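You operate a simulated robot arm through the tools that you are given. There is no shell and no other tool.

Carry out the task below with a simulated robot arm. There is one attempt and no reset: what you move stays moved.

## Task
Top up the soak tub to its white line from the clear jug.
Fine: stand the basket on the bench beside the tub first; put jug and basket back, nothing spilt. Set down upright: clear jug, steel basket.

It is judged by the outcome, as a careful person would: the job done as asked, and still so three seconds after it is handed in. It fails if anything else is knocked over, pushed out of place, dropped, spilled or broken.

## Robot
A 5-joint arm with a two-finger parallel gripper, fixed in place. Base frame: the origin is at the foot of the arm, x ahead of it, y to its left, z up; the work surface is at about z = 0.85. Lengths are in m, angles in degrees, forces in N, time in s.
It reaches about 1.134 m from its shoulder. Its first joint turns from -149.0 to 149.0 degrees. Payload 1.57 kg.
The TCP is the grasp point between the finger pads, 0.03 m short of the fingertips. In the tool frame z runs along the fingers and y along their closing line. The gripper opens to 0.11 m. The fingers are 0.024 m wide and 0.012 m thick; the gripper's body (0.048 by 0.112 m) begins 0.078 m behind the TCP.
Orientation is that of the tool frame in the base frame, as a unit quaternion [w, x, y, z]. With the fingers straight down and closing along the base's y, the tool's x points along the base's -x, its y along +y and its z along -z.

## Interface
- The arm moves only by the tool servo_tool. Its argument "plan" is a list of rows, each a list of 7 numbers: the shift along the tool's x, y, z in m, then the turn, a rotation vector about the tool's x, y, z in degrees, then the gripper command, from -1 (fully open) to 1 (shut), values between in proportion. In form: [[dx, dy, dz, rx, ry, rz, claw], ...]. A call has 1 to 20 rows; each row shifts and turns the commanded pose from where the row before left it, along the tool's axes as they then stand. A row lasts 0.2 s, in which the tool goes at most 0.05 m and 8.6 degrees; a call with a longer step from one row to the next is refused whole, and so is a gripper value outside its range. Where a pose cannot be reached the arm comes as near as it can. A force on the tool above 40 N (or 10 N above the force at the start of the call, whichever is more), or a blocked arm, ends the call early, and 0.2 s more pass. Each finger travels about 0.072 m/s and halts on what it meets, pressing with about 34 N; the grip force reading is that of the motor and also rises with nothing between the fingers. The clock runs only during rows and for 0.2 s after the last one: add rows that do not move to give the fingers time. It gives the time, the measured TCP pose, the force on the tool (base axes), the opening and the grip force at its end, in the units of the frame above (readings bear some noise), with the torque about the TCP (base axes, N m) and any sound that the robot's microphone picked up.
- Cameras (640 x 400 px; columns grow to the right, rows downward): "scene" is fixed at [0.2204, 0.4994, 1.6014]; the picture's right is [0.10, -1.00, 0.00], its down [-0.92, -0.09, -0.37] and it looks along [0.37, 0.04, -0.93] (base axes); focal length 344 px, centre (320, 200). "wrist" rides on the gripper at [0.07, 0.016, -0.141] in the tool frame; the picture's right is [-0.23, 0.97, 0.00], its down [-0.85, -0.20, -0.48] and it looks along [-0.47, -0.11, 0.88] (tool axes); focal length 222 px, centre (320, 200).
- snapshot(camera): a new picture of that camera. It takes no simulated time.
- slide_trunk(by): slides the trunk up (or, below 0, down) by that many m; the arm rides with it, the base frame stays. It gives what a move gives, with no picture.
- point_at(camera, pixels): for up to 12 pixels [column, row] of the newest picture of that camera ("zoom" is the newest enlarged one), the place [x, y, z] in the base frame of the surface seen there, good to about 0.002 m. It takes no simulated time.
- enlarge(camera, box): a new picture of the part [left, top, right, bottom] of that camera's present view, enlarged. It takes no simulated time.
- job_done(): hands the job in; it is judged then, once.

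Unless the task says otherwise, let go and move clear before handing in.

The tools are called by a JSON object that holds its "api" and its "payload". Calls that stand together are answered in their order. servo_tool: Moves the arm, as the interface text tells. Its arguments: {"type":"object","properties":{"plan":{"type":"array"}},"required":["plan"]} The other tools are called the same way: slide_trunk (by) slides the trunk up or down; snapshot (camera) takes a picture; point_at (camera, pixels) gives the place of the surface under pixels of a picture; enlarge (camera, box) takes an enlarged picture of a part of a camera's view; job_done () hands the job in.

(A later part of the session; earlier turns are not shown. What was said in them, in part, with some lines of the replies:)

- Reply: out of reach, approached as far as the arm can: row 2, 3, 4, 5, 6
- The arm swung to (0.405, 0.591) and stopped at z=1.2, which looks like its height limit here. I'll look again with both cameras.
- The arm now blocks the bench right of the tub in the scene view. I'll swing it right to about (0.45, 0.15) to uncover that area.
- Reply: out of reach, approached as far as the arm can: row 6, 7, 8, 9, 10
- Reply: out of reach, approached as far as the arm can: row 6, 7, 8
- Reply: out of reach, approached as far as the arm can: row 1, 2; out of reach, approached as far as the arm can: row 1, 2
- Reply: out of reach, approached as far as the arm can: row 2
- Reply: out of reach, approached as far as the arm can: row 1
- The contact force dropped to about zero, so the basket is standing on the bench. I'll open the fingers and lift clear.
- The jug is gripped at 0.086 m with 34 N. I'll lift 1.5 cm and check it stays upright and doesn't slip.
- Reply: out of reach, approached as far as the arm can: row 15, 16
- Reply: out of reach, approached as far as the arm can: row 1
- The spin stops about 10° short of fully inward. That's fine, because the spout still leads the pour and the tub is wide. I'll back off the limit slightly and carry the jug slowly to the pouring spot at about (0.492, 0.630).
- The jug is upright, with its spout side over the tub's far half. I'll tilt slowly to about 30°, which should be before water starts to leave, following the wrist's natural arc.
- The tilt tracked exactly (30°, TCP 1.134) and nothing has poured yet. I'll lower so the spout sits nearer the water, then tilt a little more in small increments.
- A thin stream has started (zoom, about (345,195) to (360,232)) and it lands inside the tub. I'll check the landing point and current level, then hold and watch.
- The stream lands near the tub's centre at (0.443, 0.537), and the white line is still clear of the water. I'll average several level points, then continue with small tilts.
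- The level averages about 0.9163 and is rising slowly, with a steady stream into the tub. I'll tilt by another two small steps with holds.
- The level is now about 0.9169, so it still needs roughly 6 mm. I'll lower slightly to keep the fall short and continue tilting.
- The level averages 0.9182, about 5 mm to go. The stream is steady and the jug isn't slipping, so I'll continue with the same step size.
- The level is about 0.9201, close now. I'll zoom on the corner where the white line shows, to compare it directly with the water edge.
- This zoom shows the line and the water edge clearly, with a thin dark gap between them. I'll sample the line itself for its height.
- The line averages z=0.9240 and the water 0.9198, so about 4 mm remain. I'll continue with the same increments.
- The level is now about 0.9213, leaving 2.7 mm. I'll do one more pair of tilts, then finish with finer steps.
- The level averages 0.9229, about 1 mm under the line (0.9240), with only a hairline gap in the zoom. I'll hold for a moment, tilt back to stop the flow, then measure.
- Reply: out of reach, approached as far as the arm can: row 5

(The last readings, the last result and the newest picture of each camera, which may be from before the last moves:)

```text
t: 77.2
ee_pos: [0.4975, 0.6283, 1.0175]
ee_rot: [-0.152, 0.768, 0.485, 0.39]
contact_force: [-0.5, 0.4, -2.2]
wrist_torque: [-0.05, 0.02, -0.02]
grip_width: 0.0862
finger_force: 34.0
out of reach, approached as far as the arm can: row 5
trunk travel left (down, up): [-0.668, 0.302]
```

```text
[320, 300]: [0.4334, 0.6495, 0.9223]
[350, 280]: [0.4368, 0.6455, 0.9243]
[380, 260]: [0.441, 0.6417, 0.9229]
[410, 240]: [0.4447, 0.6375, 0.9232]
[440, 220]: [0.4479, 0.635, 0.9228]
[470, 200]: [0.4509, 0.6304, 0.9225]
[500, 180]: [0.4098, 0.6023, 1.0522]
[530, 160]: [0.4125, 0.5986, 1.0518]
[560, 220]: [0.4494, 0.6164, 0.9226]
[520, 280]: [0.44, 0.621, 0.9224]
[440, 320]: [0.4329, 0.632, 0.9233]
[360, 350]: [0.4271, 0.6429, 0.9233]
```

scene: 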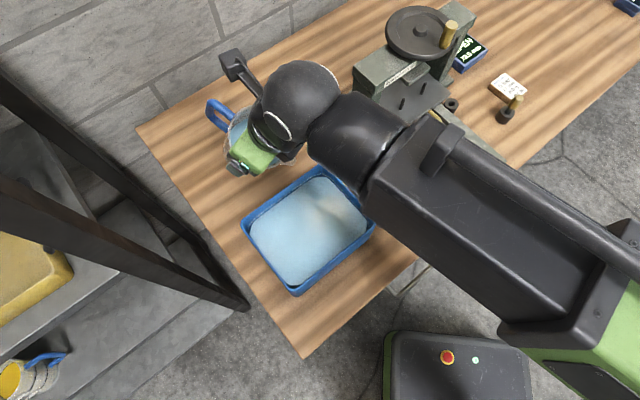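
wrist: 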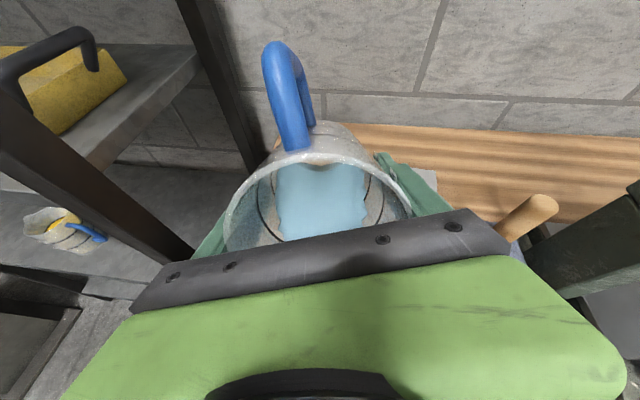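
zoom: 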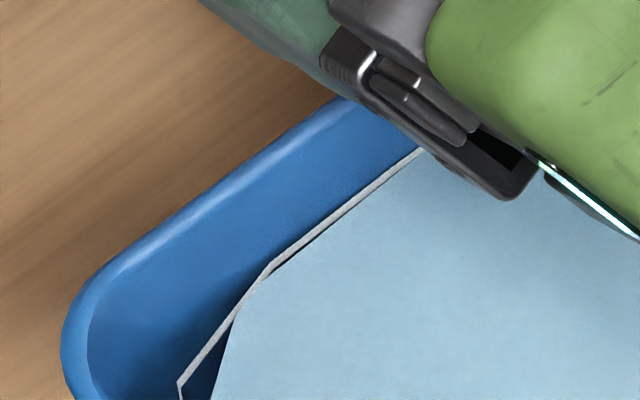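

The flow has stopped and the level is 0.9230, still about 1 mm short of the line. I'll tilt a touch further than before (about 67.5°), hold briefly, and tilt back.

{"api": "servo_tool", "payload": {"plan": [[0.01187, 0.00243, -0.01035, -1.004, 4.898, 0, 1], [0.01353, 0.00277, -0.00986, -1.004, 4.898, 0, 1], [0.01506, 0.00308, -0.00906, -1.004, 4.898, 0, 1], [0.0098, 0.00201, -0.00477, -0.602, 2.939, 0, 1], [0, 0, 0, 0, 0, 0, 1], [0, 0, 0, 0, 0, 0, 1], [0, 0, 0, 0, 0, 0, 1], [0, 0, 0, 0, 0, 0, 1]]}}

{"api": "enlarge", "payload": {"camera": "scene", "box": [238, 200, 278, 228]}}

{"api": "point_at", "payload": {"camera": "zoom", "pixels": [[320, 300], [350, 280], [380, 260], [410, 240], [440, 220], [470, 200], [300, 340], [480, 320], [560, 260], [520, 280], [440, 320], [360, 350]]}}

```text
t: 79.0
ee_pos: [0.4977, 0.6276, 1.0824]
ee_rot: [-0.202, 0.703, 0.444, 0.518]
contact_force: [0.3, -0.1, -3.3]
wrist_torque: [-0.03, 0.04, 0.0]
grip_width: 0.0863
finger_force: 34.2
out of reach, approached as far as the arm can: row 4
trunk travel left (down, up): [-0.668, 0.302]
```

```text
14.29 times, centred on (258, 214) of scene
```

zoom: 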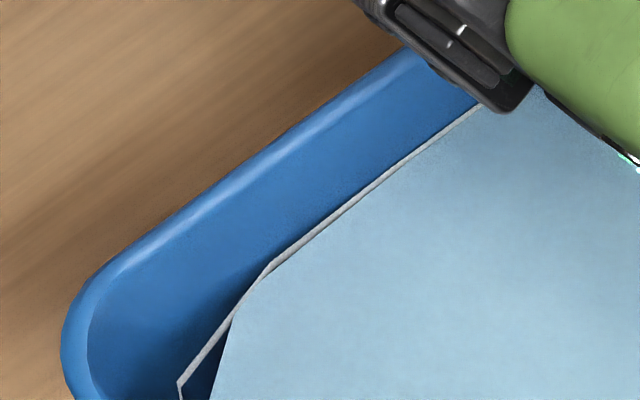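

```text
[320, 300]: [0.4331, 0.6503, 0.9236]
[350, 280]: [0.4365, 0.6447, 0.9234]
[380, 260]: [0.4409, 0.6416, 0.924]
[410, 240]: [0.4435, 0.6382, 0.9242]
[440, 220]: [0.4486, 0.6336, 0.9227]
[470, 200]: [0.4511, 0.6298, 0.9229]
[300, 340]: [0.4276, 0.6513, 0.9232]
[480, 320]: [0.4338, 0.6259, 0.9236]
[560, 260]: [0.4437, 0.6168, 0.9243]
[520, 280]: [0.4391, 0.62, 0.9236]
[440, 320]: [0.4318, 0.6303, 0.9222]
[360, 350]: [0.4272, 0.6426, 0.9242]
```

The water now meets the white line: the average is 0.9235, and the strip looks thinner as the water laps its lower edge. I'll hold briefly for the last trickle, then tilt back and measure with the flow stopped.

{"api": "servo_tool", "payload": {"plan": [[0, 0, 0, 0, 0, 0, 1], [0, 0, 0, 0, 0, 0, 1], [-0.01658, -0.0034, 0.00701, 1.004, -4.898, 0, 1], [-0.01523, -0.00312, 0.0081, 1.004, -4.898, 0, 1], [-0.0137, -0.0028, 0.00891, 1.004, -4.898, 0, 1], [0, 0, 0, 0, 0, 0, 1], [0, 0, 0, 0, 0, 0, 1], [0, 0, 0, 0, 0, 0, 1]]}}

{"api": "enlarge", "payload": {"camera": "scene", "box": [238, 200, 278, 228]}}

{"api": "point_at", "payload": {"camera": "zoom", "pixels": [[320, 300], [350, 280], [380, 260], [410, 240], [440, 220], [470, 230], [300, 340], [480, 320], [560, 260], [520, 280], [440, 320], [360, 350]]}}

{"api": "point_at", "payload": {"camera": "zoom", "pixels": [[500, 330], [540, 300], [580, 330], [460, 290], [420, 300], [400, 330], [380, 310], [340, 320], [600, 300], [620, 350], [560, 360], [280, 330]]}}

```text
t: 80.8
ee_pos: [0.4959, 0.6287, 1.0281]
ee_rot: [-0.16, 0.758, 0.478, 0.413]
contact_force: [0.1, 0.6, -2.2]
wrist_torque: [-0.02, 0.02, -0.04]
grip_width: 0.0861
finger_force: 34.1
trunk travel left (down, up): [-0.668, 0.302]
```

```text
14.29 times, centred on (258, 214) of scene
```

zoom: 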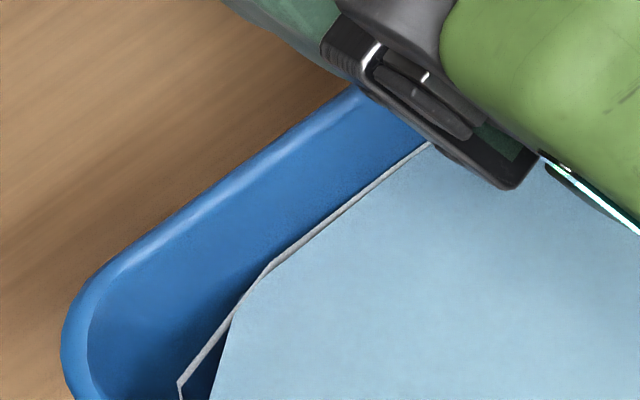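

```text
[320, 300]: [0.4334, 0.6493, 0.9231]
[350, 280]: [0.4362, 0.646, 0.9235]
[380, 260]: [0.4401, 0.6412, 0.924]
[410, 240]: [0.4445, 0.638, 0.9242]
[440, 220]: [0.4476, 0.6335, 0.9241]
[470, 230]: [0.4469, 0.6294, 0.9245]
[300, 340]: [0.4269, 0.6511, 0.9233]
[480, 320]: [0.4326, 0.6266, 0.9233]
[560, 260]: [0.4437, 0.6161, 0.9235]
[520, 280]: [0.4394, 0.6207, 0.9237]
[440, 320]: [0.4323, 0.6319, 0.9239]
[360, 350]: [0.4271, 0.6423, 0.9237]
```

```text
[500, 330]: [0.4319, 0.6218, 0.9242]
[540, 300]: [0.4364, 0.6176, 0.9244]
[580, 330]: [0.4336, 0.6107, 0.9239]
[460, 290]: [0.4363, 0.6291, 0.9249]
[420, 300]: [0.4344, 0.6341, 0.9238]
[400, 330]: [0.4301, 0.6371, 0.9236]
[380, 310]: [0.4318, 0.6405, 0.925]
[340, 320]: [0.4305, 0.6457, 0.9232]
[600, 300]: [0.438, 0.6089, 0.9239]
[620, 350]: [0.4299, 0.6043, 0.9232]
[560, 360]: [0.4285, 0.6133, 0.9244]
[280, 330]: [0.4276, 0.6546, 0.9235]
```

The averaged level is now 0.9239 with the line at 0.9240, so the tub is topped up to the line. I'll raise the jug while it's still tilted and not flowing, then bring it back upright over the tub.

{"api": "slide_trunk", "payload": {"by": 0.06}}

{"api": "slide_trunk", "payload": {"by": 0.06}}

{"api": "slide_trunk", "payload": {"by": 0.05}}

```text
t: 81.8
ee_pos: [0.4985, 0.6287, 1.0887]
ee_rot: [-0.16, 0.758, 0.478, 0.414]
contact_force: [0.7, -0.2, -0.7]
wrist_torque: [-0.01, -0.02, -0.01]
grip_width: 0.0863
finger_force: 34.0
trunk travel left (down, up): [-0.728, 0.242]
```

```text
t: 82.8
ee_pos: [0.4976, 0.628, 1.1487]
ee_rot: [-0.161, 0.758, 0.479, 0.413]
contact_force: [-0.4, 0.2, -2.4]
wrist_torque: [-0.03, 0.02, 0.0]
grip_width: 0.0863
finger_force: 34.1
trunk travel left (down, up): [-0.788, 0.182]
```

```text
t: 83.7
ee_pos: [0.4987, 0.6287, 1.1978]
ee_rot: [-0.16, 0.758, 0.479, 0.413]
contact_force: [0.0, 0.1, -1.7]
wrist_torque: [-0.04, -0.02, -0.01]
grip_width: 0.0863
finger_force: 34.0
trunk travel left (down, up): [-0.838, 0.132]
```

{"api": "servo_tool", "payload": {"plan": [[-0.00912, -0.00186, 0.00715, 0.753, -3.674, 0, 1], [-0.00816, -0.00167, 0.00731, 0.753, -3.674, 0, 1], [-0.00718, -0.00147, 0.00734, 0.753, -3.674, 0, 1], [-0.00622, -0.00127, 0.00724, 0.753, -3.674, 0, 1], [-0.00527, -0.00108, 0.00702, 0.753, -3.674, 0, 1], [-0.00436, -0.00089, 0.00667, 0.753, -3.674, 0, 1], [-0.0035, -0.00072, 0.0062, 0.753, -3.674, 0, 1], [-0.00271, -0.00055, 0.00562, 0.753, -3.674, 0, 1], [-0.002, -0.00041, 0.00494, 0.753, -3.674, 0, 1], [-0.00139, -0.00028, 0.00417, 0.753, -3.674, 0, 1], [-0.00087, -0.00018, 0.00333, 0.753, -3.674, 0, 1], [-0.00047, -0.0001, 0.00242, 0.753, -3.674, 0, 1], [-0.00019, 0, 0.00148, 0.753, -3.674, 0, 1], [0, 0, 0.0005, 0.753, -3.674, 0, 1], [0, 0, 0, 0, 0, 0, 1], [0, 0, 0, 0, 0, 0, 1], [0, 0, 0, 0, 0, 0, 1], [0, 0, 0, 0, 0, 0, 1]]}}

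{"api": "snapshot", "payload": {"camera": "wrist"}}

{"api": "snapshot", "payload": {"camera": "scene"}}

```text
t: 87.5
ee_pos: [0.4966, 0.6279, 1.1044]
ee_rot: [-0.004, 0.845, 0.535, 0.001]
contact_force: [0.3, 0.1, -1.9]
wrist_torque: [-0.01, 0.01, 0.03]
grip_width: 0.0863
finger_force: 33.7
out of reach, approached as far as the arm can: row 12
trunk travel left (down, up): [-0.838, 0.132]
```

```text
taken
```

wrist: 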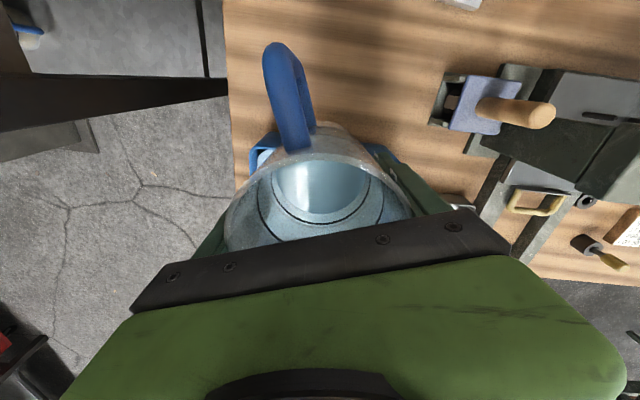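

```text
taken
```

scene: 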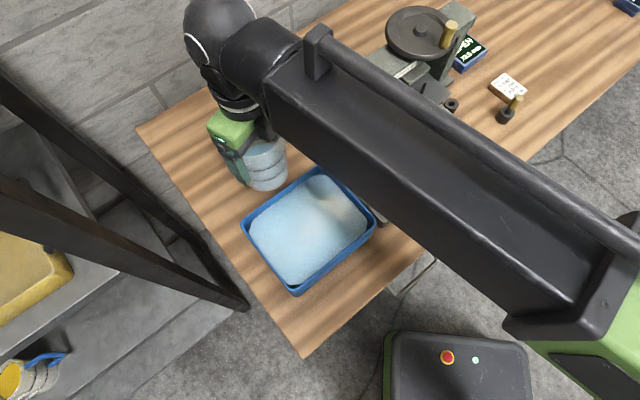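

The jug is upright again with about a quarter of its water left. I'll wait two seconds over the tub for any drip off the spout, then spin it back to its original heading.

{"api": "servo_tool", "payload": {"plan": [[0, 0, 0, 0, 0, 0, 1], [0, 0, 0, 0, 0, 0, 1], [0, 0, 0, 0, 0, 0, 1], [0, 0, 0, 0, 0, 0, 1], [0, 0, 0, 0, 0, 0, 1], [0, 0, 0, 0, 0, 0, 1], [0, 0, 0, 0, 0, 0, 1], [0, 0, 0, 0, 0, 0, 1], [0, 0, 0, 0, 0, 0, 1], [0, 0, 0, 0, 0, 0, 1]]}}

{"api": "servo_tool", "payload": {"plan": [[0, 0, 0, 0, 0, -2.5, 1], [0, 0, 0, 0, 0, -4, 1], [0, 0, 0, 0, 0, -5, 1], [0, 0, 0, 0, 0, -5.5, 1], [0, 0, 0, 0, 0, -5.5, 1], [0, 0, 0, 0, 0, -5.5, 1], [0, 0, 0, 0, 0, -5.5, 1], [0, 0, 0, 0, 0, -5.5, 1], [0, 0, 0, 0, 0, -5.5, 1], [0, 0, 0, 0, 0, -5.5, 1], [0, 0, 0, 0, 0, -5.5, 1], [0, 0, 0, 0, 0, -5, 1], [0, 0, 0, 0, 0, -4, 1], [0, 0, 0, 0, 0, -3.5, 1], [0, 0, 0, 0, 0, -2.3, 1], [0, 0, 0, 0, 0, 0, 1]]}}

```text
t: 89.7
ee_pos: [0.4966, 0.6287, 1.1048]
ee_rot: [-0.005, 0.845, 0.535, 0.001]
contact_force: [-0.1, 0.3, -1.1]
wrist_torque: [-0.05, 0.02, -0.01]
grip_width: 0.0864
finger_force: 34.3
trunk travel left (down, up): [-0.838, 0.132]
```

```text
t: 93.1
ee_pos: [0.4976, 0.6298, 1.105]
ee_rot: [-0.004, 0.383, 0.924, 0.003]
contact_force: [-0.3, 0.4, -1.8]
wrist_torque: [0.0, -0.04, 0.0]
grip_width: 0.0864
finger_force: 33.7
trunk travel left (down, up): [-0.838, 0.132]
```

The heading is restored and nothing is dripping. I'll carry the jug slowly back over its original spot.

{"api": "servo_tool", "payload": {"plan": [[-0.00115, 0.00386, 0, 0.14, -0.56, 0, 1], [-0.00115, 0.00386, 0, 0, 0, 0, 1], [-0.00229, 0.00773, 0, 0, 0, 0, 1], [-0.00229, 0.00773, 0, 0, 0, 0, 1], [-0.00229, 0.00773, 0, 0, 0, 0, 1], [-0.00229, 0.00773, 0, 0, 0, 0, 1], [-0.00229, 0.00773, 0, 0, 0, 0, 1], [-0.00229, 0.00773, 0, 0, 0, 0, 1], [-0.00229, 0.00773, 0, 0, 0, 0, 1], [-0.00229, 0.00773, 0, 0, 0, 0, 1], [-0.00229, 0.00773, 0, 0, 0, 0, 1], [-0.00229, 0.00773, 0, 0, 0, 0, 1], [-0.00115, 0.00386, 0, 0, 0, 0, 1], [-0.00115, 0.00386, 0, 0, 0, 0, 1], [0, 0, 0, 0, 0, 0, 1], [0, 0, 0, 0, 0, 0, 1]]}}

{"api": "snapshot", "payload": {"camera": "wrist"}}

{"api": "snapshot", "payload": {"camera": "scene"}}

```text
t: 96.5
ee_pos: [0.5826, 0.6757, 1.1055]
ee_rot: [0.002, 0.383, 0.924, 0.001]
contact_force: [-0.5, 0.1, -1.6]
wrist_torque: [-0.02, -0.01, -0.02]
grip_width: 0.0864
finger_force: 33.9
trunk travel left (down, up): [-0.838, 0.132]
```

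```text
taken
```

wrist: 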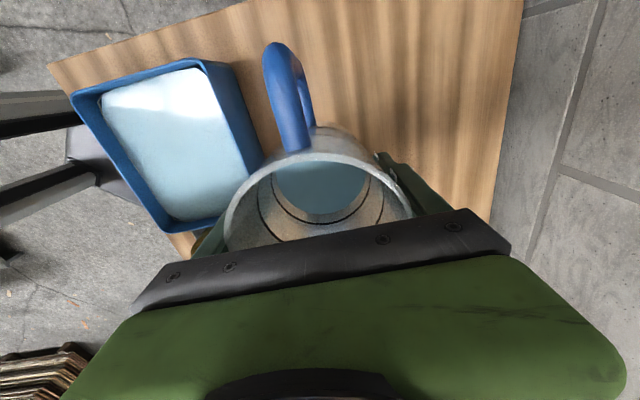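

```text
taken
```

scene: 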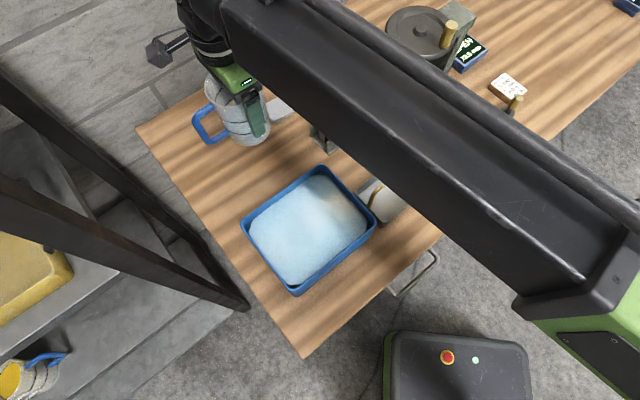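

The pose matches the pick-up position. I'll lower the jug in stages to the bench, which it should reach at TCP z≈0.916.

{"api": "slide_trunk", "payload": {"by": -0.1}}

{"api": "slide_trunk", "payload": {"by": -0.075}}

{"api": "slide_trunk", "payload": {"by": -0.01}}

{"api": "enlarge", "payload": {"camera": "scene", "box": [180, 60, 340, 200]}}

```text
t: 97.9
ee_pos: [0.5827, 0.675, 1.0054]
ee_rot: [0.0, 0.383, 0.924, 0.001]
contact_force: [-0.3, -0.2, -2.2]
wrist_torque: [-0.01, 0.01, -0.03]
grip_width: 0.0864
finger_force: 34.4
trunk travel left (down, up): [-0.738, 0.232]
```

```text
t: 99.0
ee_pos: [0.5808, 0.6751, 0.9304]
ee_rot: [0.002, 0.383, 0.924, 0.001]
contact_force: [0.3, -0.4, -1.8]
wrist_torque: [-0.01, -0.02, 0.01]
grip_width: 0.0864
finger_force: 34.1
trunk travel left (down, up): [-0.663, 0.307]
```

```text
t: 99.6
ee_pos: [0.5823, 0.6748, 0.9198]
ee_rot: [0.001, 0.383, 0.924, 0.0]
contact_force: [-0.1, -0.1, -2.0]
wrist_torque: [-0.01, -0.02, 0.04]
grip_width: 0.0865
finger_force: 33.8
trunk travel left (down, up): [-0.653, 0.317]
```

```text
2.86 times, centred on (260, 130) of scene
```

zoom: 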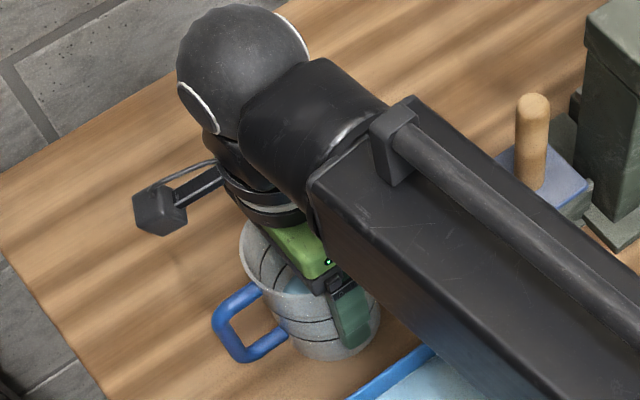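

{"api": "slide_trunk", "payload": {"by": -0.002}}

{"api": "slide_trunk", "payload": {"by": -0.001}}

```text
t: 100.1
ee_pos: [0.5815, 0.6739, 0.9184]
ee_rot: [0.001, 0.383, 0.924, 0.002]
contact_force: [2.1, 2.8, 10.5]
wrist_torque: [0.49, 0.15, -0.11]
grip_width: 0.0861
finger_force: 34.1
trunk travel left (down, up): [-0.651, 0.319]
```

```text
t: 100.6
ee_pos: [0.5821, 0.6749, 0.9187]
ee_rot: [0.001, 0.382, 0.924, 0.002]
contact_force: [4.3, 1.6, 20.4]
wrist_torque: [0.57, 0.37, -0.17]
grip_width: 0.0863
finger_force: 34.1
trunk travel left (down, up): [-0.65, 0.32]
```

The jug has touched down, with 20 N of reaction, so it's pressed slightly too hard. I'll ease up by 2 mm before releasing.

{"api": "slide_trunk", "payload": {"by": 0.002}}

```text
t: 101.1
ee_pos: [0.5814, 0.6747, 0.918]
ee_rot: [0.001, 0.383, 0.924, -0.001]
contact_force: [0.5, 0.0, -1.8]
wrist_torque: [-0.04, 0.0, -0.01]
grip_width: 0.0865
finger_force: 33.9
trunk travel left (down, up): [-0.652, 0.318]
```

{"api": "slide_trunk", "payload": {"by": -0.0005}}

```text
t: 101.6
ee_pos: [0.5814, 0.6759, 0.918]
ee_rot: [0.001, 0.382, 0.924, 0.0]
contact_force: [-0.1, -0.6, -0.6]
wrist_torque: [0.05, 0.08, -0.02]
grip_width: 0.0865
finger_force: 34.1
trunk travel left (down, up): [-0.651, 0.319]
```

Contact is now light (about 1 N of weight carried by the bench). I'll open the fingers gradually and check that the jug stands free.

{"api": "servo_tool", "payload": {"plan": [[0, 0, 0, 0, 0, 0, -0.4], [0, 0, 0, 0, 0, 0, -0.55], [0, 0, 0, 0, 0, 0, -0.6], [0, 0, 0, 0, 0, 0, -0.65], [0, 0, 0, 0, 0, 0, -0.75], [0, 0, 0, 0, 0, 0, -0.9], [0, 0, 0, 0, 0, 0, -1], [0, 0, 0, 0, 0, 0, -1], [0, 0, 0, 0, 0, 0, -1]]}}

{"api": "snapshot", "payload": {"camera": "wrist"}}

{"api": "enlarge", "payload": {"camera": "scene", "box": [180, 60, 340, 200]}}

```text
t: 103.6
ee_pos: [0.5824, 0.6741, 0.9185]
ee_rot: [0.001, 0.384, 0.924, 0.002]
contact_force: [0.3, -0.6, 0.1]
wrist_torque: [-0.04, -0.01, -0.02]
grip_width: 0.1098
finger_force: 0.1
trunk travel left (down, up): [-0.651, 0.319]
```

```text
taken
```

wrist: 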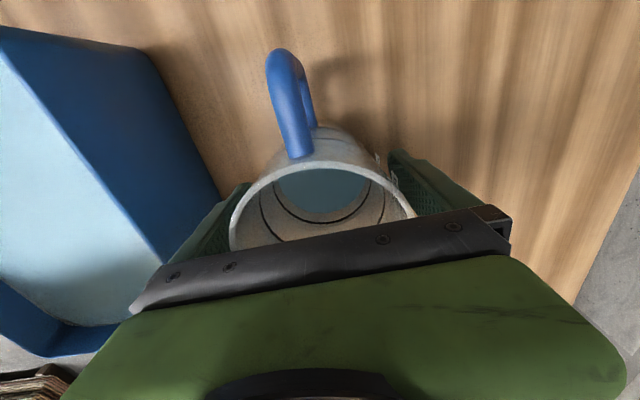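

```text
2.86 times, centred on (260, 130) of scene
```

zoom: 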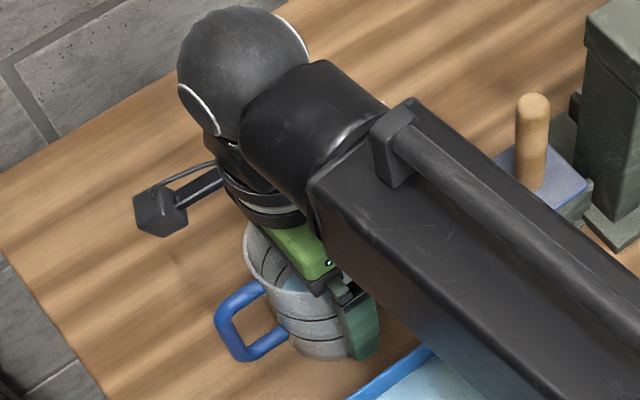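

The jug stands free and upright with the fingers fully open. I'll lift straight up clear of it.

{"api": "slide_trunk", "payload": {"by": 0.04}}

{"api": "slide_trunk", "payload": {"by": 0.15}}

{"api": "snapshot", "payload": {"camera": "wrist"}}

{"api": "snapshot", "payload": {"camera": "scene"}}

```text
t: 104.4
ee_pos: [0.5822, 0.6752, 0.9575]
ee_rot: [0.001, 0.382, 0.924, 0.001]
contact_force: [-1.6, 0.8, -0.6]
wrist_torque: [-0.01, 0.01, -0.01]
grip_width: 0.1101
finger_force: 0.0
trunk travel left (down, up): [-0.691, 0.279]
```

```text
t: 106.2
ee_pos: [0.5822, 0.6752, 1.1081]
ee_rot: [0.001, 0.383, 0.924, 0.0]
contact_force: [-0.1, 1.0, 0.6]
wrist_torque: [-0.02, 0.01, 0.01]
grip_width: 0.1099
finger_force: 0.1
trunk travel left (down, up): [-0.841, 0.129]
```

```text
taken
```

wrist: 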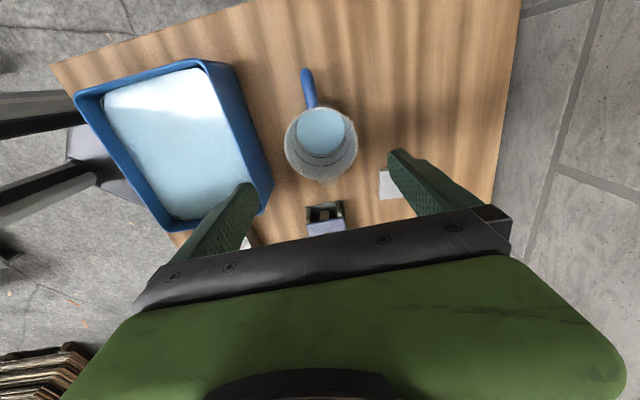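

```text
taken
```

scene: 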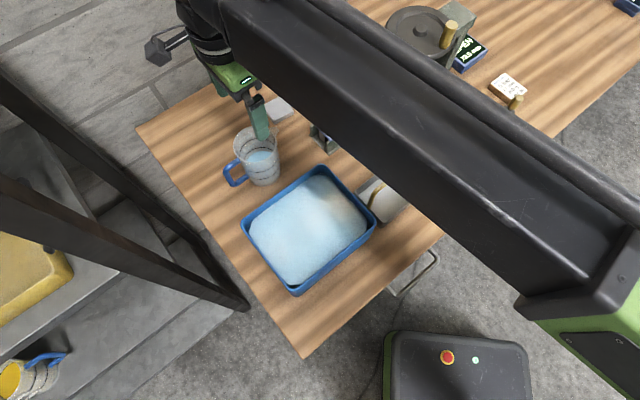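

The jug is back on its spot. Now I'll go back over the basket for its return.

{"api": "servo_tool", "payload": {"plan": [[-0.0121, -0.015, 0, 0, 0, 0, -1], [-0.0242, -0.03, 0, 0, 0, 0, -1], [-0.0242, -0.03, 0, 0, 0, 0, -1], [-0.0242, -0.03, 0, 0, 0, 0, -1], [-0.0242, -0.03, 0, 0, 0, 0, -0.4], [-0.0242, -0.03, 0, 0, 0, 0, -0.4], [-0.0242, -0.03, 0, 0, 0, 0, -0.4], [-0.0242, -0.03, 0, 0, 0, 0, -0.4], [-0.0121, -0.015, 0, 0, 0, 0, -0.4], [0, 0, 0, 0, 0, 0, -0.4], [0, 0, 0, 0, 0, 0, -0.4]]}}

{"api": "snapshot", "payload": {"camera": "wrist"}}

{"api": "snapshot", "payload": {"camera": "scene"}}

```text
t: 108.6
ee_pos: [0.5489, 0.368, 1.1089]
ee_rot: [0.001, 0.382, 0.924, 0.0]
contact_force: [0.0, 0.3, 0.0]
wrist_torque: [0.01, 0.01, 0.01]
grip_width: 0.077
finger_force: 0.2
trunk travel left (down, up): [-0.841, 0.129]
```

```text
taken
```

wrist: 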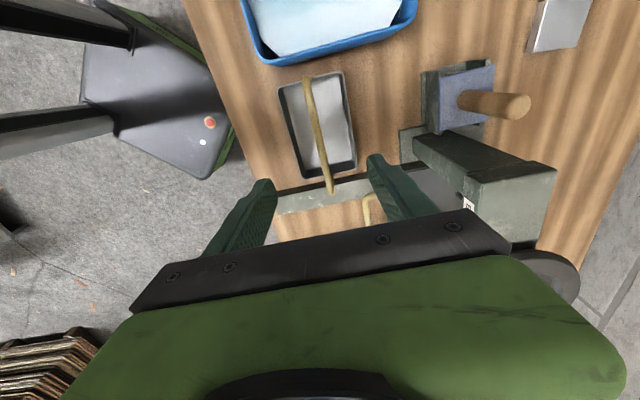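

```text
taken
```

scene: 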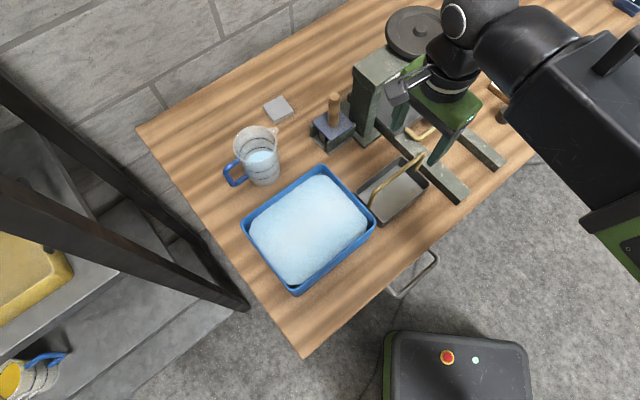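

The scene view is clear: jug upright, basket standing, bench dry. I'll check the handle position and the settled tub level from here.

{"api": "enlarge", "payload": {"camera": "scene", "box": [340, 130, 460, 230]}}

{"api": "point_at", "payload": {"camera": "zoom", "pixels": [[160, 270], [200, 240], [250, 210], [300, 180], [350, 150], [400, 120], [425, 100], [230, 300], [300, 260], [220, 355], [370, 250], [110, 290]]}}

{"api": "enlarge", "payload": {"camera": "scene", "box": [230, 150, 390, 300]}}

{"api": "point_at", "payload": {"camera": "zoom", "pixels": [[200, 200], [220, 220], [240, 240], [260, 260], [280, 280], [300, 300], [280, 200], [300, 230], [320, 260], [350, 250], [260, 320], [400, 200]]}}

```text
4.00 times, centred on (400, 180) of scene
```

zoom: 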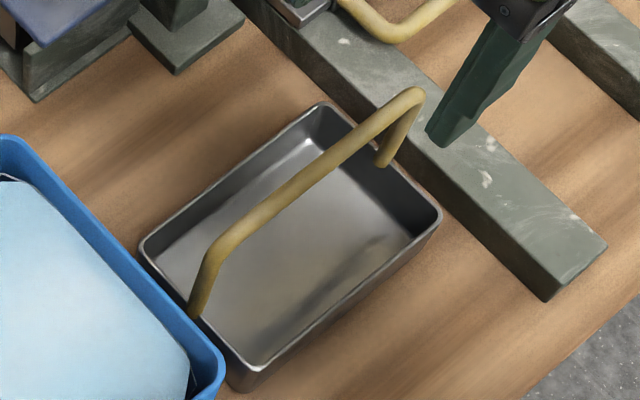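

```text
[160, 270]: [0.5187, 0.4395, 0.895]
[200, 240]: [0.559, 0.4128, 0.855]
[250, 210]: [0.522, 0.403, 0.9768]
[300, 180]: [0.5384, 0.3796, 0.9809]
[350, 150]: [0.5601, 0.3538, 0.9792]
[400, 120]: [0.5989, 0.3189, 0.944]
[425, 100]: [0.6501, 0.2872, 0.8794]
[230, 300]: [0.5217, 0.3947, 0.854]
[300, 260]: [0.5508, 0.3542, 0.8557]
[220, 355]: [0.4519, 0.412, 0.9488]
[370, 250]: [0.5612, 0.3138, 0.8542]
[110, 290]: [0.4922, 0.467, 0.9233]
```

```text
2.67 times, centred on (310, 225) of scene
```

zoom: 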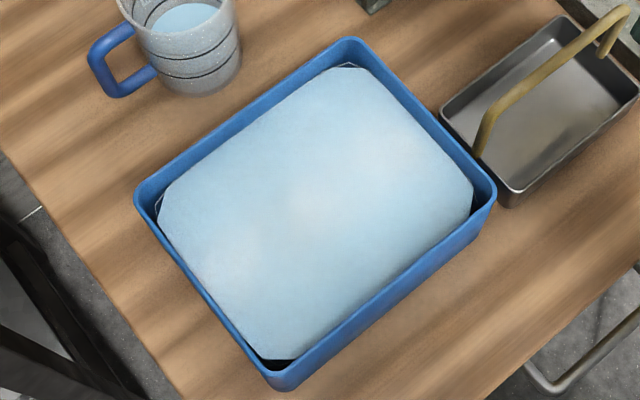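

```text
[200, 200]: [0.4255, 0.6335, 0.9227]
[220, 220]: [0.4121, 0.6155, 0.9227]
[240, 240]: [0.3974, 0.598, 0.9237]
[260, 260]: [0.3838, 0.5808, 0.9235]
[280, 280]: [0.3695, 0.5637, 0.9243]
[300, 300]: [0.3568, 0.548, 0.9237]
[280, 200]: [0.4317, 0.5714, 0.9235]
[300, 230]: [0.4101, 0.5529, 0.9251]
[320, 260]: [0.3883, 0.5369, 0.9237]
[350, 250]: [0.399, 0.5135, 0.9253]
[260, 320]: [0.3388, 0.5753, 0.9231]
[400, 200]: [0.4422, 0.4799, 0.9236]
```

The settled level averages 0.9237. With nothing in the way, I'll zoom on two corners to compare the water with the white line directly.

{"api": "enlarge", "payload": {"camera": "scene", "box": [298, 160, 338, 188]}}

{"api": "enlarge", "payload": {"camera": "scene", "box": [238, 200, 278, 228]}}

{"api": "point_at", "payload": {"camera": "zoom", "pixels": [[290, 248], [310, 233], [330, 218], [350, 204], [370, 189], [390, 174], [410, 159], [430, 145], [450, 130], [470, 116], [240, 300], [215, 335]]}}

```text
14.29 times, centred on (318, 174) of scene
```

zoom: 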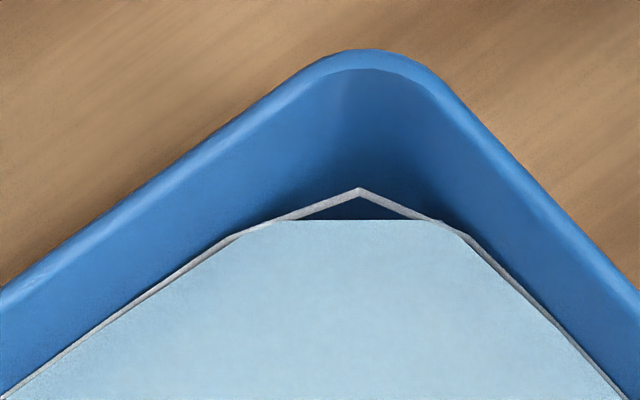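

```text
14.29 times, centred on (258, 214) of scene
```

zoom: 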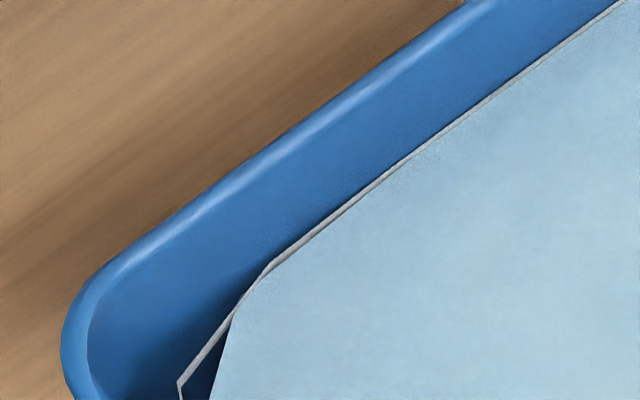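

```text
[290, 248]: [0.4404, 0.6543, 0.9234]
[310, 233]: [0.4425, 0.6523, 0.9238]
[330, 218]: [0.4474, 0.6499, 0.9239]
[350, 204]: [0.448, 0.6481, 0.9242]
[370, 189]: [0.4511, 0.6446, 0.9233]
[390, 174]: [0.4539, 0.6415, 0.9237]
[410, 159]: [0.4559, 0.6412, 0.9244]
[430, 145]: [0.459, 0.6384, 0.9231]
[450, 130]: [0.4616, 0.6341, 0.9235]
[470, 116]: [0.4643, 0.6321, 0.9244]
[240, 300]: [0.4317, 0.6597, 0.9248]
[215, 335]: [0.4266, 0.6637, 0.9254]
```

The water sits right in the white band at both corners. I'll lower onto the basket handle now to bring it back.

{"api": "servo_tool", "payload": {"plan": [[0, 0.0013, 0, 0, 0, 0, -0.4], [0, 0, 0, 0, 0, 0, -0.4]]}}

{"api": "slide_trunk", "payload": {"by": -0.08}}

{"api": "slide_trunk", "payload": {"by": -0.053}}

{"api": "snapshot", "payload": {"camera": "wrist"}}

```text
t: 109.2
ee_pos: [0.5493, 0.3709, 1.1086]
ee_rot: [0.0, 0.383, 0.924, 0.001]
contact_force: [0.6, 0.0, 0.3]
wrist_torque: [0.01, 0.0, 0.01]
grip_width: 0.0769
finger_force: 0.2
trunk travel left (down, up): [-0.841, 0.129]
```

```text
t: 110.4
ee_pos: [0.5498, 0.37, 1.0301]
ee_rot: [0.0, 0.383, 0.924, 0.0]
contact_force: [0.3, -0.1, 0.0]
wrist_torque: [0.02, 0.02, 0.04]
grip_width: 0.0771
finger_force: 0.1
trunk travel left (down, up): [-0.761, 0.209]
```

```text
t: 111.3
ee_pos: [0.5494, 0.3696, 0.9751]
ee_rot: [0.002, 0.383, 0.924, 0.0]
contact_force: [-0.1, -0.5, 0.5]
wrist_torque: [-0.02, 0.0, 0.02]
grip_width: 0.077
finger_force: 0.1
trunk travel left (down, up): [-0.708, 0.262]
```

```text
taken
```

wrist: 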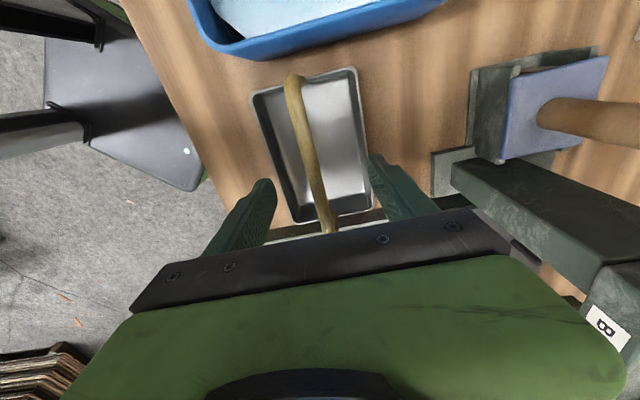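

The pads straddle the handle again. I'll close on it, check the grip, and lift slowly.

{"api": "servo_tool", "payload": {"plan": [[0, 0, 0, 0, 0, 0, 0.2], [0, 0, 0, 0, 0, 0, 0.6], [0, 0, 0, 0, 0, 0, 1], [0, 0, 0, 0, 0, 0, 1], [0, 0, 0, 0, 0, 0, 1], [0, 0, 0, 0, 0, 0, 1]]}}

{"api": "slide_trunk", "payload": {"by": 0.02}}

{"api": "snapshot", "payload": {"camera": "wrist"}}

```text
t: 112.7
ee_pos: [0.549, 0.3693, 0.9752]
ee_rot: [0.001, 0.383, 0.924, 0.0]
contact_force: [-1.2, -0.5, 0.3]
wrist_torque: [0.02, -0.01, 0.01]
grip_width: 0.0092
finger_force: 27.7
trunk travel left (down, up): [-0.708, 0.262]
```

```text
t: 113.4
ee_pos: [0.55, 0.3698, 0.9951]
ee_rot: [0.001, 0.383, 0.924, 0.001]
contact_force: [0.3, 0.1, -1.3]
wrist_torque: [-0.01, 0.0, 0.0]
grip_width: 0.0091
finger_force: 27.5
trunk travel left (down, up): [-0.728, 0.242]
```

```text
taken
```

wrist: 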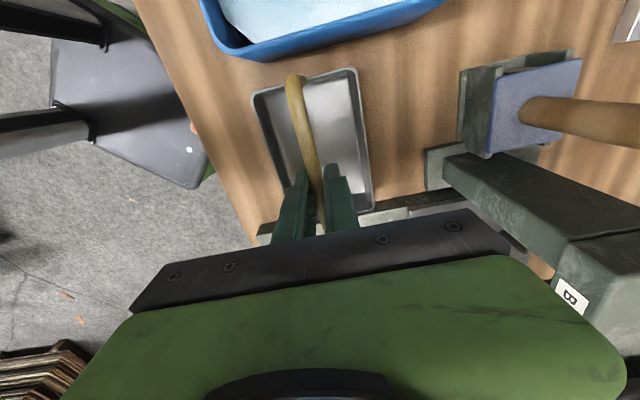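

The basket lifts evenly. I'll raise it to carry height and move it back above the tub along the same path.

{"api": "slide_trunk", "payload": {"by": 0.125}}

{"api": "servo_tool", "payload": {"plan": [[0.0065, 0.0012, 0, 0, 0, 0, 1], [0.0065, 0.0012, 0, 0, 0, 0, 1], [0.01298, 0.00232, 0, 0, 0, 0, 1], [0.01298, 0.00232, 0, 0, 0, 0, 1], [0.01298, 0.00232, 0, 0, 0, 0, 1], [0.01298, 0.00232, 0, 0, 0, 0, 1], [0.01298, 0.00232, 0, 0, 0, 0, 1], [0.01298, 0.00232, 0, 0, 0, 0, 1], [0.01298, 0.00232, 0, 0, 0, 0, 1], [0.01298, 0.00232, 0, 0, 0, 0, 1], [0.01298, 0.00232, 0, 0, 0, 0, 1], [0.01298, 0.00232, 0, 0, 0, 0, 1], [0.01298, 0.00232, 0, 0, 0, 0, 1], [0.01298, 0.00232, 0, 0, 0, 0, 1], [0.01298, 0.00232, 0, 0, 0, 0, 1], [0.01298, 0.00232, 0, 0, 0, 0, 1], [0.0065, 0.0012, 0, 0, 0, 0, 1], [0.0065, 0.0012, 0, 0, 0, 0, 1], [0, 0, 0, 0, 0, 0, 1], [0, 0, 0, 0, 0, 0, 1]]}}

{"api": "snapshot", "payload": {"camera": "wrist"}}

{"api": "snapshot", "payload": {"camera": "scene"}}

```text
t: 114.9
ee_pos: [0.5493, 0.3699, 1.1196]
ee_rot: [0.001, 0.382, 0.924, 0.002]
contact_force: [0.3, -0.1, -1.4]
wrist_torque: [0.01, 0.01, -0.01]
grip_width: 0.0091
finger_force: 27.6
trunk travel left (down, up): [-0.853, 0.117]
```

```text
t: 119.1
ee_pos: [0.4283, 0.5438, 1.1196]
ee_rot: [0.001, 0.383, 0.924, 0.001]
contact_force: [-0.4, -0.4, -0.9]
wrist_torque: [-0.02, -0.01, 0.02]
grip_width: 0.0092
finger_force: 27.9
trunk travel left (down, up): [-0.853, 0.117]
```

```text
taken
```

wrist: 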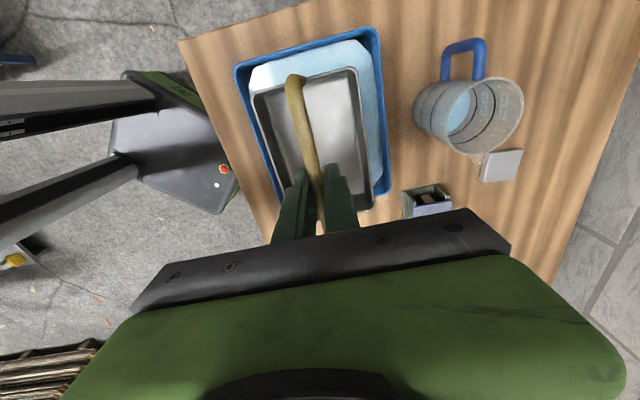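

```text
taken
```

scene: 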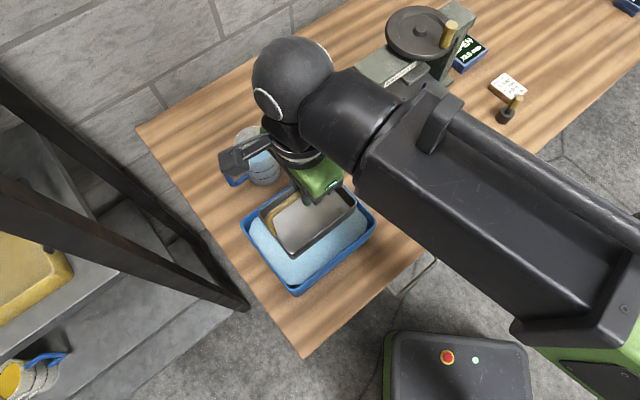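

The basket is aligned over the tub exactly as when it was lifted. I'll lower it slowly into the water.

{"api": "slide_trunk", "payload": {"by": -0.05}}

{"api": "slide_trunk", "payload": {"by": -0.025}}

{"api": "slide_trunk", "payload": {"by": -0.025}}

{"api": "snapshot", "payload": {"camera": "wrist"}}

{"api": "enlarge", "payload": {"camera": "scene", "box": [230, 150, 390, 300]}}

```text
t: 120.0
ee_pos: [0.4281, 0.5424, 1.0703]
ee_rot: [0.002, 0.383, 0.924, 0.0]
contact_force: [0.3, -1.0, -1.1]
wrist_torque: [-0.01, -0.02, 0.01]
grip_width: 0.0092
finger_force: 28.0
trunk travel left (down, up): [-0.803, 0.167]
```

```text
t: 120.7
ee_pos: [0.4289, 0.5421, 1.0445]
ee_rot: [0.002, 0.383, 0.924, 0.0]
contact_force: [1.0, -0.1, -2.5]
wrist_torque: [-0.01, -0.02, -0.02]
grip_width: 0.009
finger_force: 27.8
trunk travel left (down, up): [-0.778, 0.192]
```

```text
t: 121.5
ee_pos: [0.4287, 0.5427, 1.0198]
ee_rot: [0.001, 0.383, 0.924, 0.001]
contact_force: [-0.5, 0.5, -1.6]
wrist_torque: [-0.01, 0.01, 0.0]
grip_width: 0.0092
finger_force: 27.5
trunk travel left (down, up): [-0.753, 0.217]
```

```text
taken
```

wrist: 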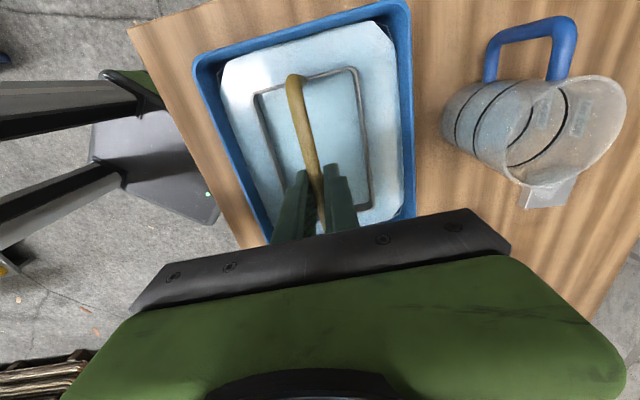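

```text
2.67 times, centred on (310, 225) of scene
```

zoom: 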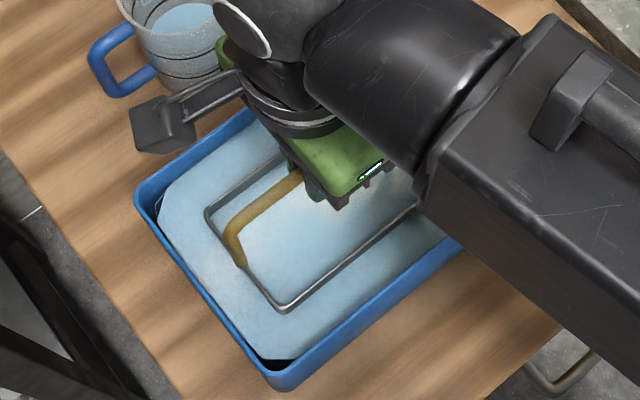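

The basket is entering the water cleanly with the rim just at the surface. I'll lower it the rest of the way, with fine steps at the end.

{"api": "slide_trunk", "payload": {"by": -0.02}}

{"api": "slide_trunk", "payload": {"by": -0.016}}

{"api": "slide_trunk", "payload": {"by": -0.002}}

{"api": "slide_trunk", "payload": {"by": -0.001}}

```text
t: 122.1
ee_pos: [0.4292, 0.5439, 0.9999]
ee_rot: [0.001, 0.383, 0.924, 0.0]
contact_force: [-0.9, 0.0, -1.9]
wrist_torque: [0.02, 0.0, 0.01]
grip_width: 0.009
finger_force: 27.2
trunk travel left (down, up): [-0.733, 0.237]
```

```text
t: 122.8
ee_pos: [0.4292, 0.5431, 0.9843]
ee_rot: [0.001, 0.383, 0.924, 0.0]
contact_force: [0.9, -0.8, -1.1]
wrist_torque: [0.04, 0.01, 0.01]
grip_width: 0.009
finger_force: 27.3
trunk travel left (down, up): [-0.717, 0.253]
```

```text
t: 123.3
ee_pos: [0.4286, 0.5439, 0.9826]
ee_rot: [0.0, 0.383, 0.924, 0.001]
contact_force: [0.4, -0.2, -2.1]
wrist_torque: [-0.03, 0.0, -0.01]
grip_width: 0.0092
finger_force: 27.7
trunk travel left (down, up): [-0.715, 0.255]
```

```text
t: 123.8
ee_pos: [0.4285, 0.5441, 0.9812]
ee_rot: [0.001, 0.383, 0.924, 0.0]
contact_force: [-0.4, 0.0, -1.1]
wrist_torque: [-0.02, 0.0, -0.03]
grip_width: 0.0091
finger_force: 27.6
trunk travel left (down, up): [-0.714, 0.256]
```

{"api": "slide_trunk", "payload": {"by": -0.001}}

{"api": "slide_trunk", "payload": {"by": -0.001}}

```text
t: 124.3
ee_pos: [0.4265, 0.5427, 0.9813]
ee_rot: [0.001, 0.382, 0.924, 0.001]
contact_force: [3.0, 4.8, 18.4]
wrist_torque: [-0.03, -0.05, -0.04]
grip_width: 0.0089
finger_force: 27.6
trunk travel left (down, up): [-0.713, 0.257]
```

```text
t: 124.8
ee_pos: [0.4282, 0.5438, 0.9806]
ee_rot: [0.001, 0.382, 0.924, 0.0]
contact_force: [4.6, 5.7, 20.6]
wrist_torque: [0.06, 0.01, 0.0]
grip_width: 0.0094
finger_force: 27.8
trunk travel left (down, up): [-0.712, 0.258]
```

The basket has touched the tub floor, pressing about 20 N. I'll back off a little before releasing.

{"api": "slide_trunk", "payload": {"by": 0.0015}}

```text
t: 125.3
ee_pos: [0.4281, 0.5438, 0.9812]
ee_rot: [0.001, 0.383, 0.924, 0.0]
contact_force: [0.0, 0.1, -1.6]
wrist_torque: [-0.02, 0.0, 0.01]
grip_width: 0.0092
finger_force: 27.4
trunk travel left (down, up): [-0.714, 0.256]
```

{"api": "slide_trunk", "payload": {"by": -0.0006}}

{"api": "snapshot", "payload": {"camera": "wrist"}}

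```text
t: 125.8
ee_pos: [0.4288, 0.5439, 0.9798]
ee_rot: [0.001, 0.383, 0.924, 0.001]
contact_force: [0.5, -0.2, -1.2]
wrist_torque: [0.02, -0.01, 0.03]
grip_width: 0.0094
finger_force: 27.3
trunk travel left (down, up): [-0.713, 0.257]
```

```text
taken
```

wrist: 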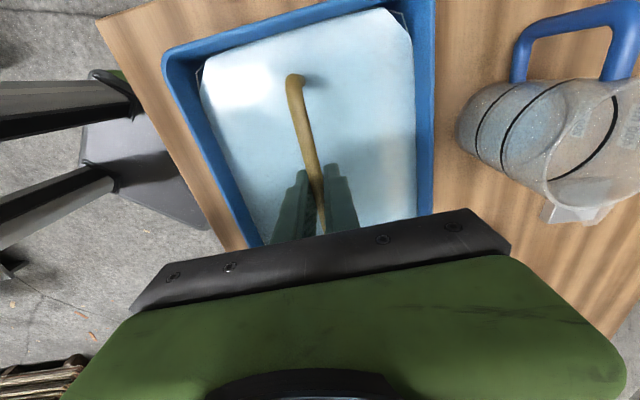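

The basket sits in place, with the same handle position as at the start and at most a hair above the tub floor. I'll open the fingers and lift clear.

{"api": "servo_tool", "payload": {"plan": [[0, 0, 0, 0, 0, 0, 0.75], [0, 0, 0, 0, 0, 0, 0.5], [0, 0, 0, 0, 0, 0, 0.2], [0, 0, 0, 0, 0, 0, -0.1], [0, 0, 0, 0, 0, 0, -0.3], [0, 0, 0, 0, 0, 0, -0.3], [0, 0, 0, 0, 0, 0, -0.3]]}}

{"api": "slide_trunk", "payload": {"by": 0.05}}

{"api": "slide_trunk", "payload": {"by": 0.12}}

{"api": "snapshot", "payload": {"camera": "wrist"}}

{"api": "snapshot", "payload": {"camera": "scene"}}

```text
t: 127.4
ee_pos: [0.4285, 0.5432, 0.9801]
ee_rot: [0.001, 0.383, 0.924, 0.0]
contact_force: [0.9, 0.9, -0.2]
wrist_torque: [0.0, 0.03, 0.0]
grip_width: 0.0715
finger_force: 0.1
trunk travel left (down, up): [-0.713, 0.257]
```

```text
t: 128.3
ee_pos: [0.4293, 0.5437, 1.031]
ee_rot: [0.002, 0.383, 0.924, 0.0]
contact_force: [0.1, -0.7, 0.3]
wrist_torque: [-0.04, -0.01, 0.0]
grip_width: 0.0714
finger_force: 0.0
trunk travel left (down, up): [-0.763, 0.207]
```

```text
t: 129.8
ee_pos: [0.4291, 0.5437, 1.1509]
ee_rot: [0.001, 0.383, 0.924, 0.0]
contact_force: [0.4, 0.3, 0.7]
wrist_torque: [0.0, 0.0, 0.03]
grip_width: 0.0716
finger_force: 0.0
trunk travel left (down, up): [-0.883, 0.087]
```

```text
taken
```

wrist: 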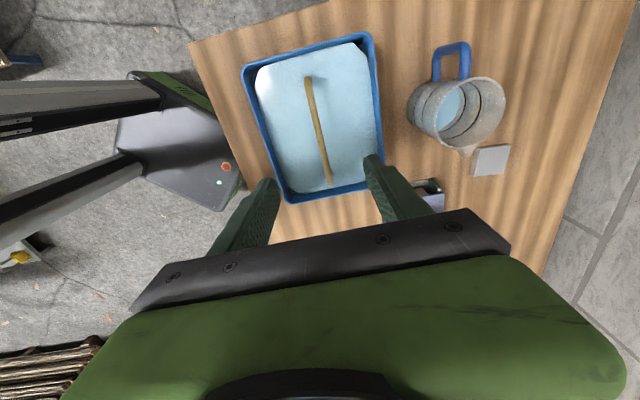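

```text
taken
```

scene: 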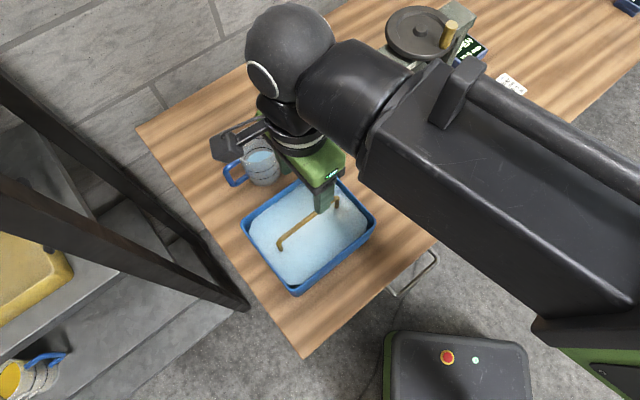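

The basket is back in the tub and the gripper is clear. I'll move the arm aside for a last unobstructed check of the level, jug and bench.

{"api": "slide_trunk", "payload": {"by": 0.049}}

{"api": "servo_tool", "payload": {"plan": [[-0.02, -0.0105, 0, 0, 0, 0, -0.3], [-0.037, -0.0195, 0, 0, 0, 0, -0.3], [-0.037, -0.0195, 0, 0, 0, 0, -0.3], [-0.037, -0.0195, 0, 0, 0, 0, -0.3], [-0.037, -0.0195, 0, 0, 0, 0, -0.3], [-0.037, -0.0195, 0, 0, 0, 0, -0.3], [-0.037, -0.0195, 0, 0, 0, 0, -0.3], [-0.037, -0.0195, 0, 0, 0, 0, -0.3], [-0.02, -0.0105, 0, 0, 0, 0, -0.3], [0, 0, 0, 0, 0, 0, -0.3]]}}

{"api": "snapshot", "payload": {"camera": "scene"}}

{"api": "enlarge", "payload": {"camera": "scene", "box": [200, 100, 400, 310]}}

{"api": "enlarge", "payload": {"camera": "scene", "box": [298, 160, 338, 188]}}

{"api": "enlarge", "payload": {"camera": "scene", "box": [238, 200, 278, 228]}}

{"api": "point_at", "payload": {"camera": "zoom", "pixels": [[320, 300], [350, 280], [380, 260], [410, 240], [440, 220], [470, 230], [300, 340], [480, 320], [560, 260], [520, 280], [440, 320], [360, 350]]}}

```text
t: 130.8
ee_pos: [0.4287, 0.5434, 1.1995]
ee_rot: [0.0, 0.383, 0.924, 0.0]
contact_force: [0.4, 0.5, 0.1]
wrist_torque: [-0.03, 0.02, 0.01]
grip_width: 0.0716
finger_force: 0.0
trunk travel left (down, up): [-0.932, 0.038]
```

```text
t: 132.9
ee_pos: [0.5293, 0.2195, 1.1999]
ee_rot: [0.001, 0.382, 0.924, 0.0]
contact_force: [0.2, 0.1, 0.3]
wrist_torque: [0.0, -0.01, 0.03]
grip_width: 0.0716
finger_force: 0.0
trunk travel left (down, up): [-0.932, 0.038]
```

```text
taken
```

scene: 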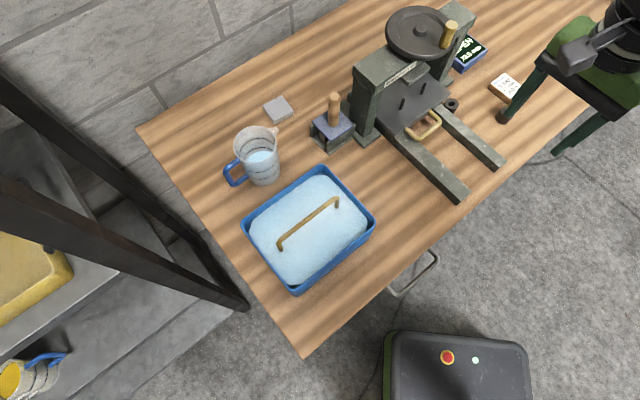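

```text
1.90 times, centred on (300, 205) of scene
```

zoom: 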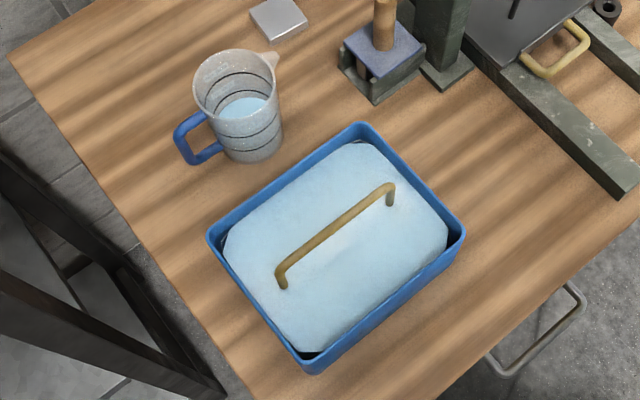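

```text
14.29 times, centred on (318, 174) of scene
```

zoom: 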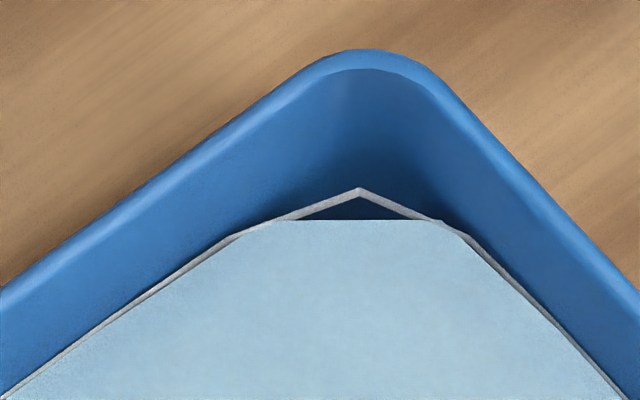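

```text
14.29 times, centred on (258, 214) of scene
```

zoom: 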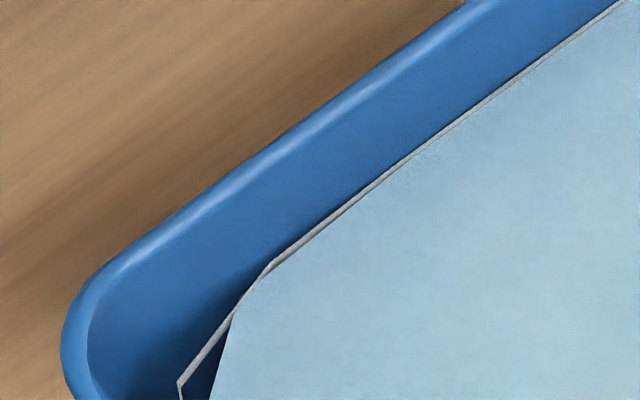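

```text
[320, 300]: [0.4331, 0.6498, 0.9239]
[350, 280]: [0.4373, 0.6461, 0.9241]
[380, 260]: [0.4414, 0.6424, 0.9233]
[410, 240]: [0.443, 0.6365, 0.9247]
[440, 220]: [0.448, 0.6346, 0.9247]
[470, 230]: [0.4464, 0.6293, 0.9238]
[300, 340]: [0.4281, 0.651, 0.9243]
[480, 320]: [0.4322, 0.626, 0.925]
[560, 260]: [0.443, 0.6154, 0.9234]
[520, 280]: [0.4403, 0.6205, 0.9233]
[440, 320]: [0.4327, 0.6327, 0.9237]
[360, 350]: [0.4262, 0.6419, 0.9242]
```

The final views show:
- **Tub:** the water is at the white line, with the level averaging 0.924 against the line's 0.924.
- **Basket:** it is back in the tub with its handle where it started.
- **Jug:** it is upright on its spot, within a few millimetres.
- **Bench:** it looks dry and nothing else has moved.

The gripper is open and clear, so I'm handing in.

{"api": "job_done", "payload": {}}

```text
The job is handed in.
```

The soak tub is topped up to its white line: the water surface and the line both measure z ≈ 0.924 m. I handed the job in with the gripper open and clear of everything; no verdict has come back.

- **Basket:** I stood it on the bench beside the tub while pouring. It is now back in the tub, upright, with its handle where it started.
- **Jug:** It is upright on its original spot, within about 4 mm. A fair amount of water is left in it.
- **Spills and knocks:** I saw no water on the bench and nothing else moved in the final pictures.

When setting each one down, I briefly pressed it with about 20 N, then eased off before letting go. Neither shows any sign of harm.
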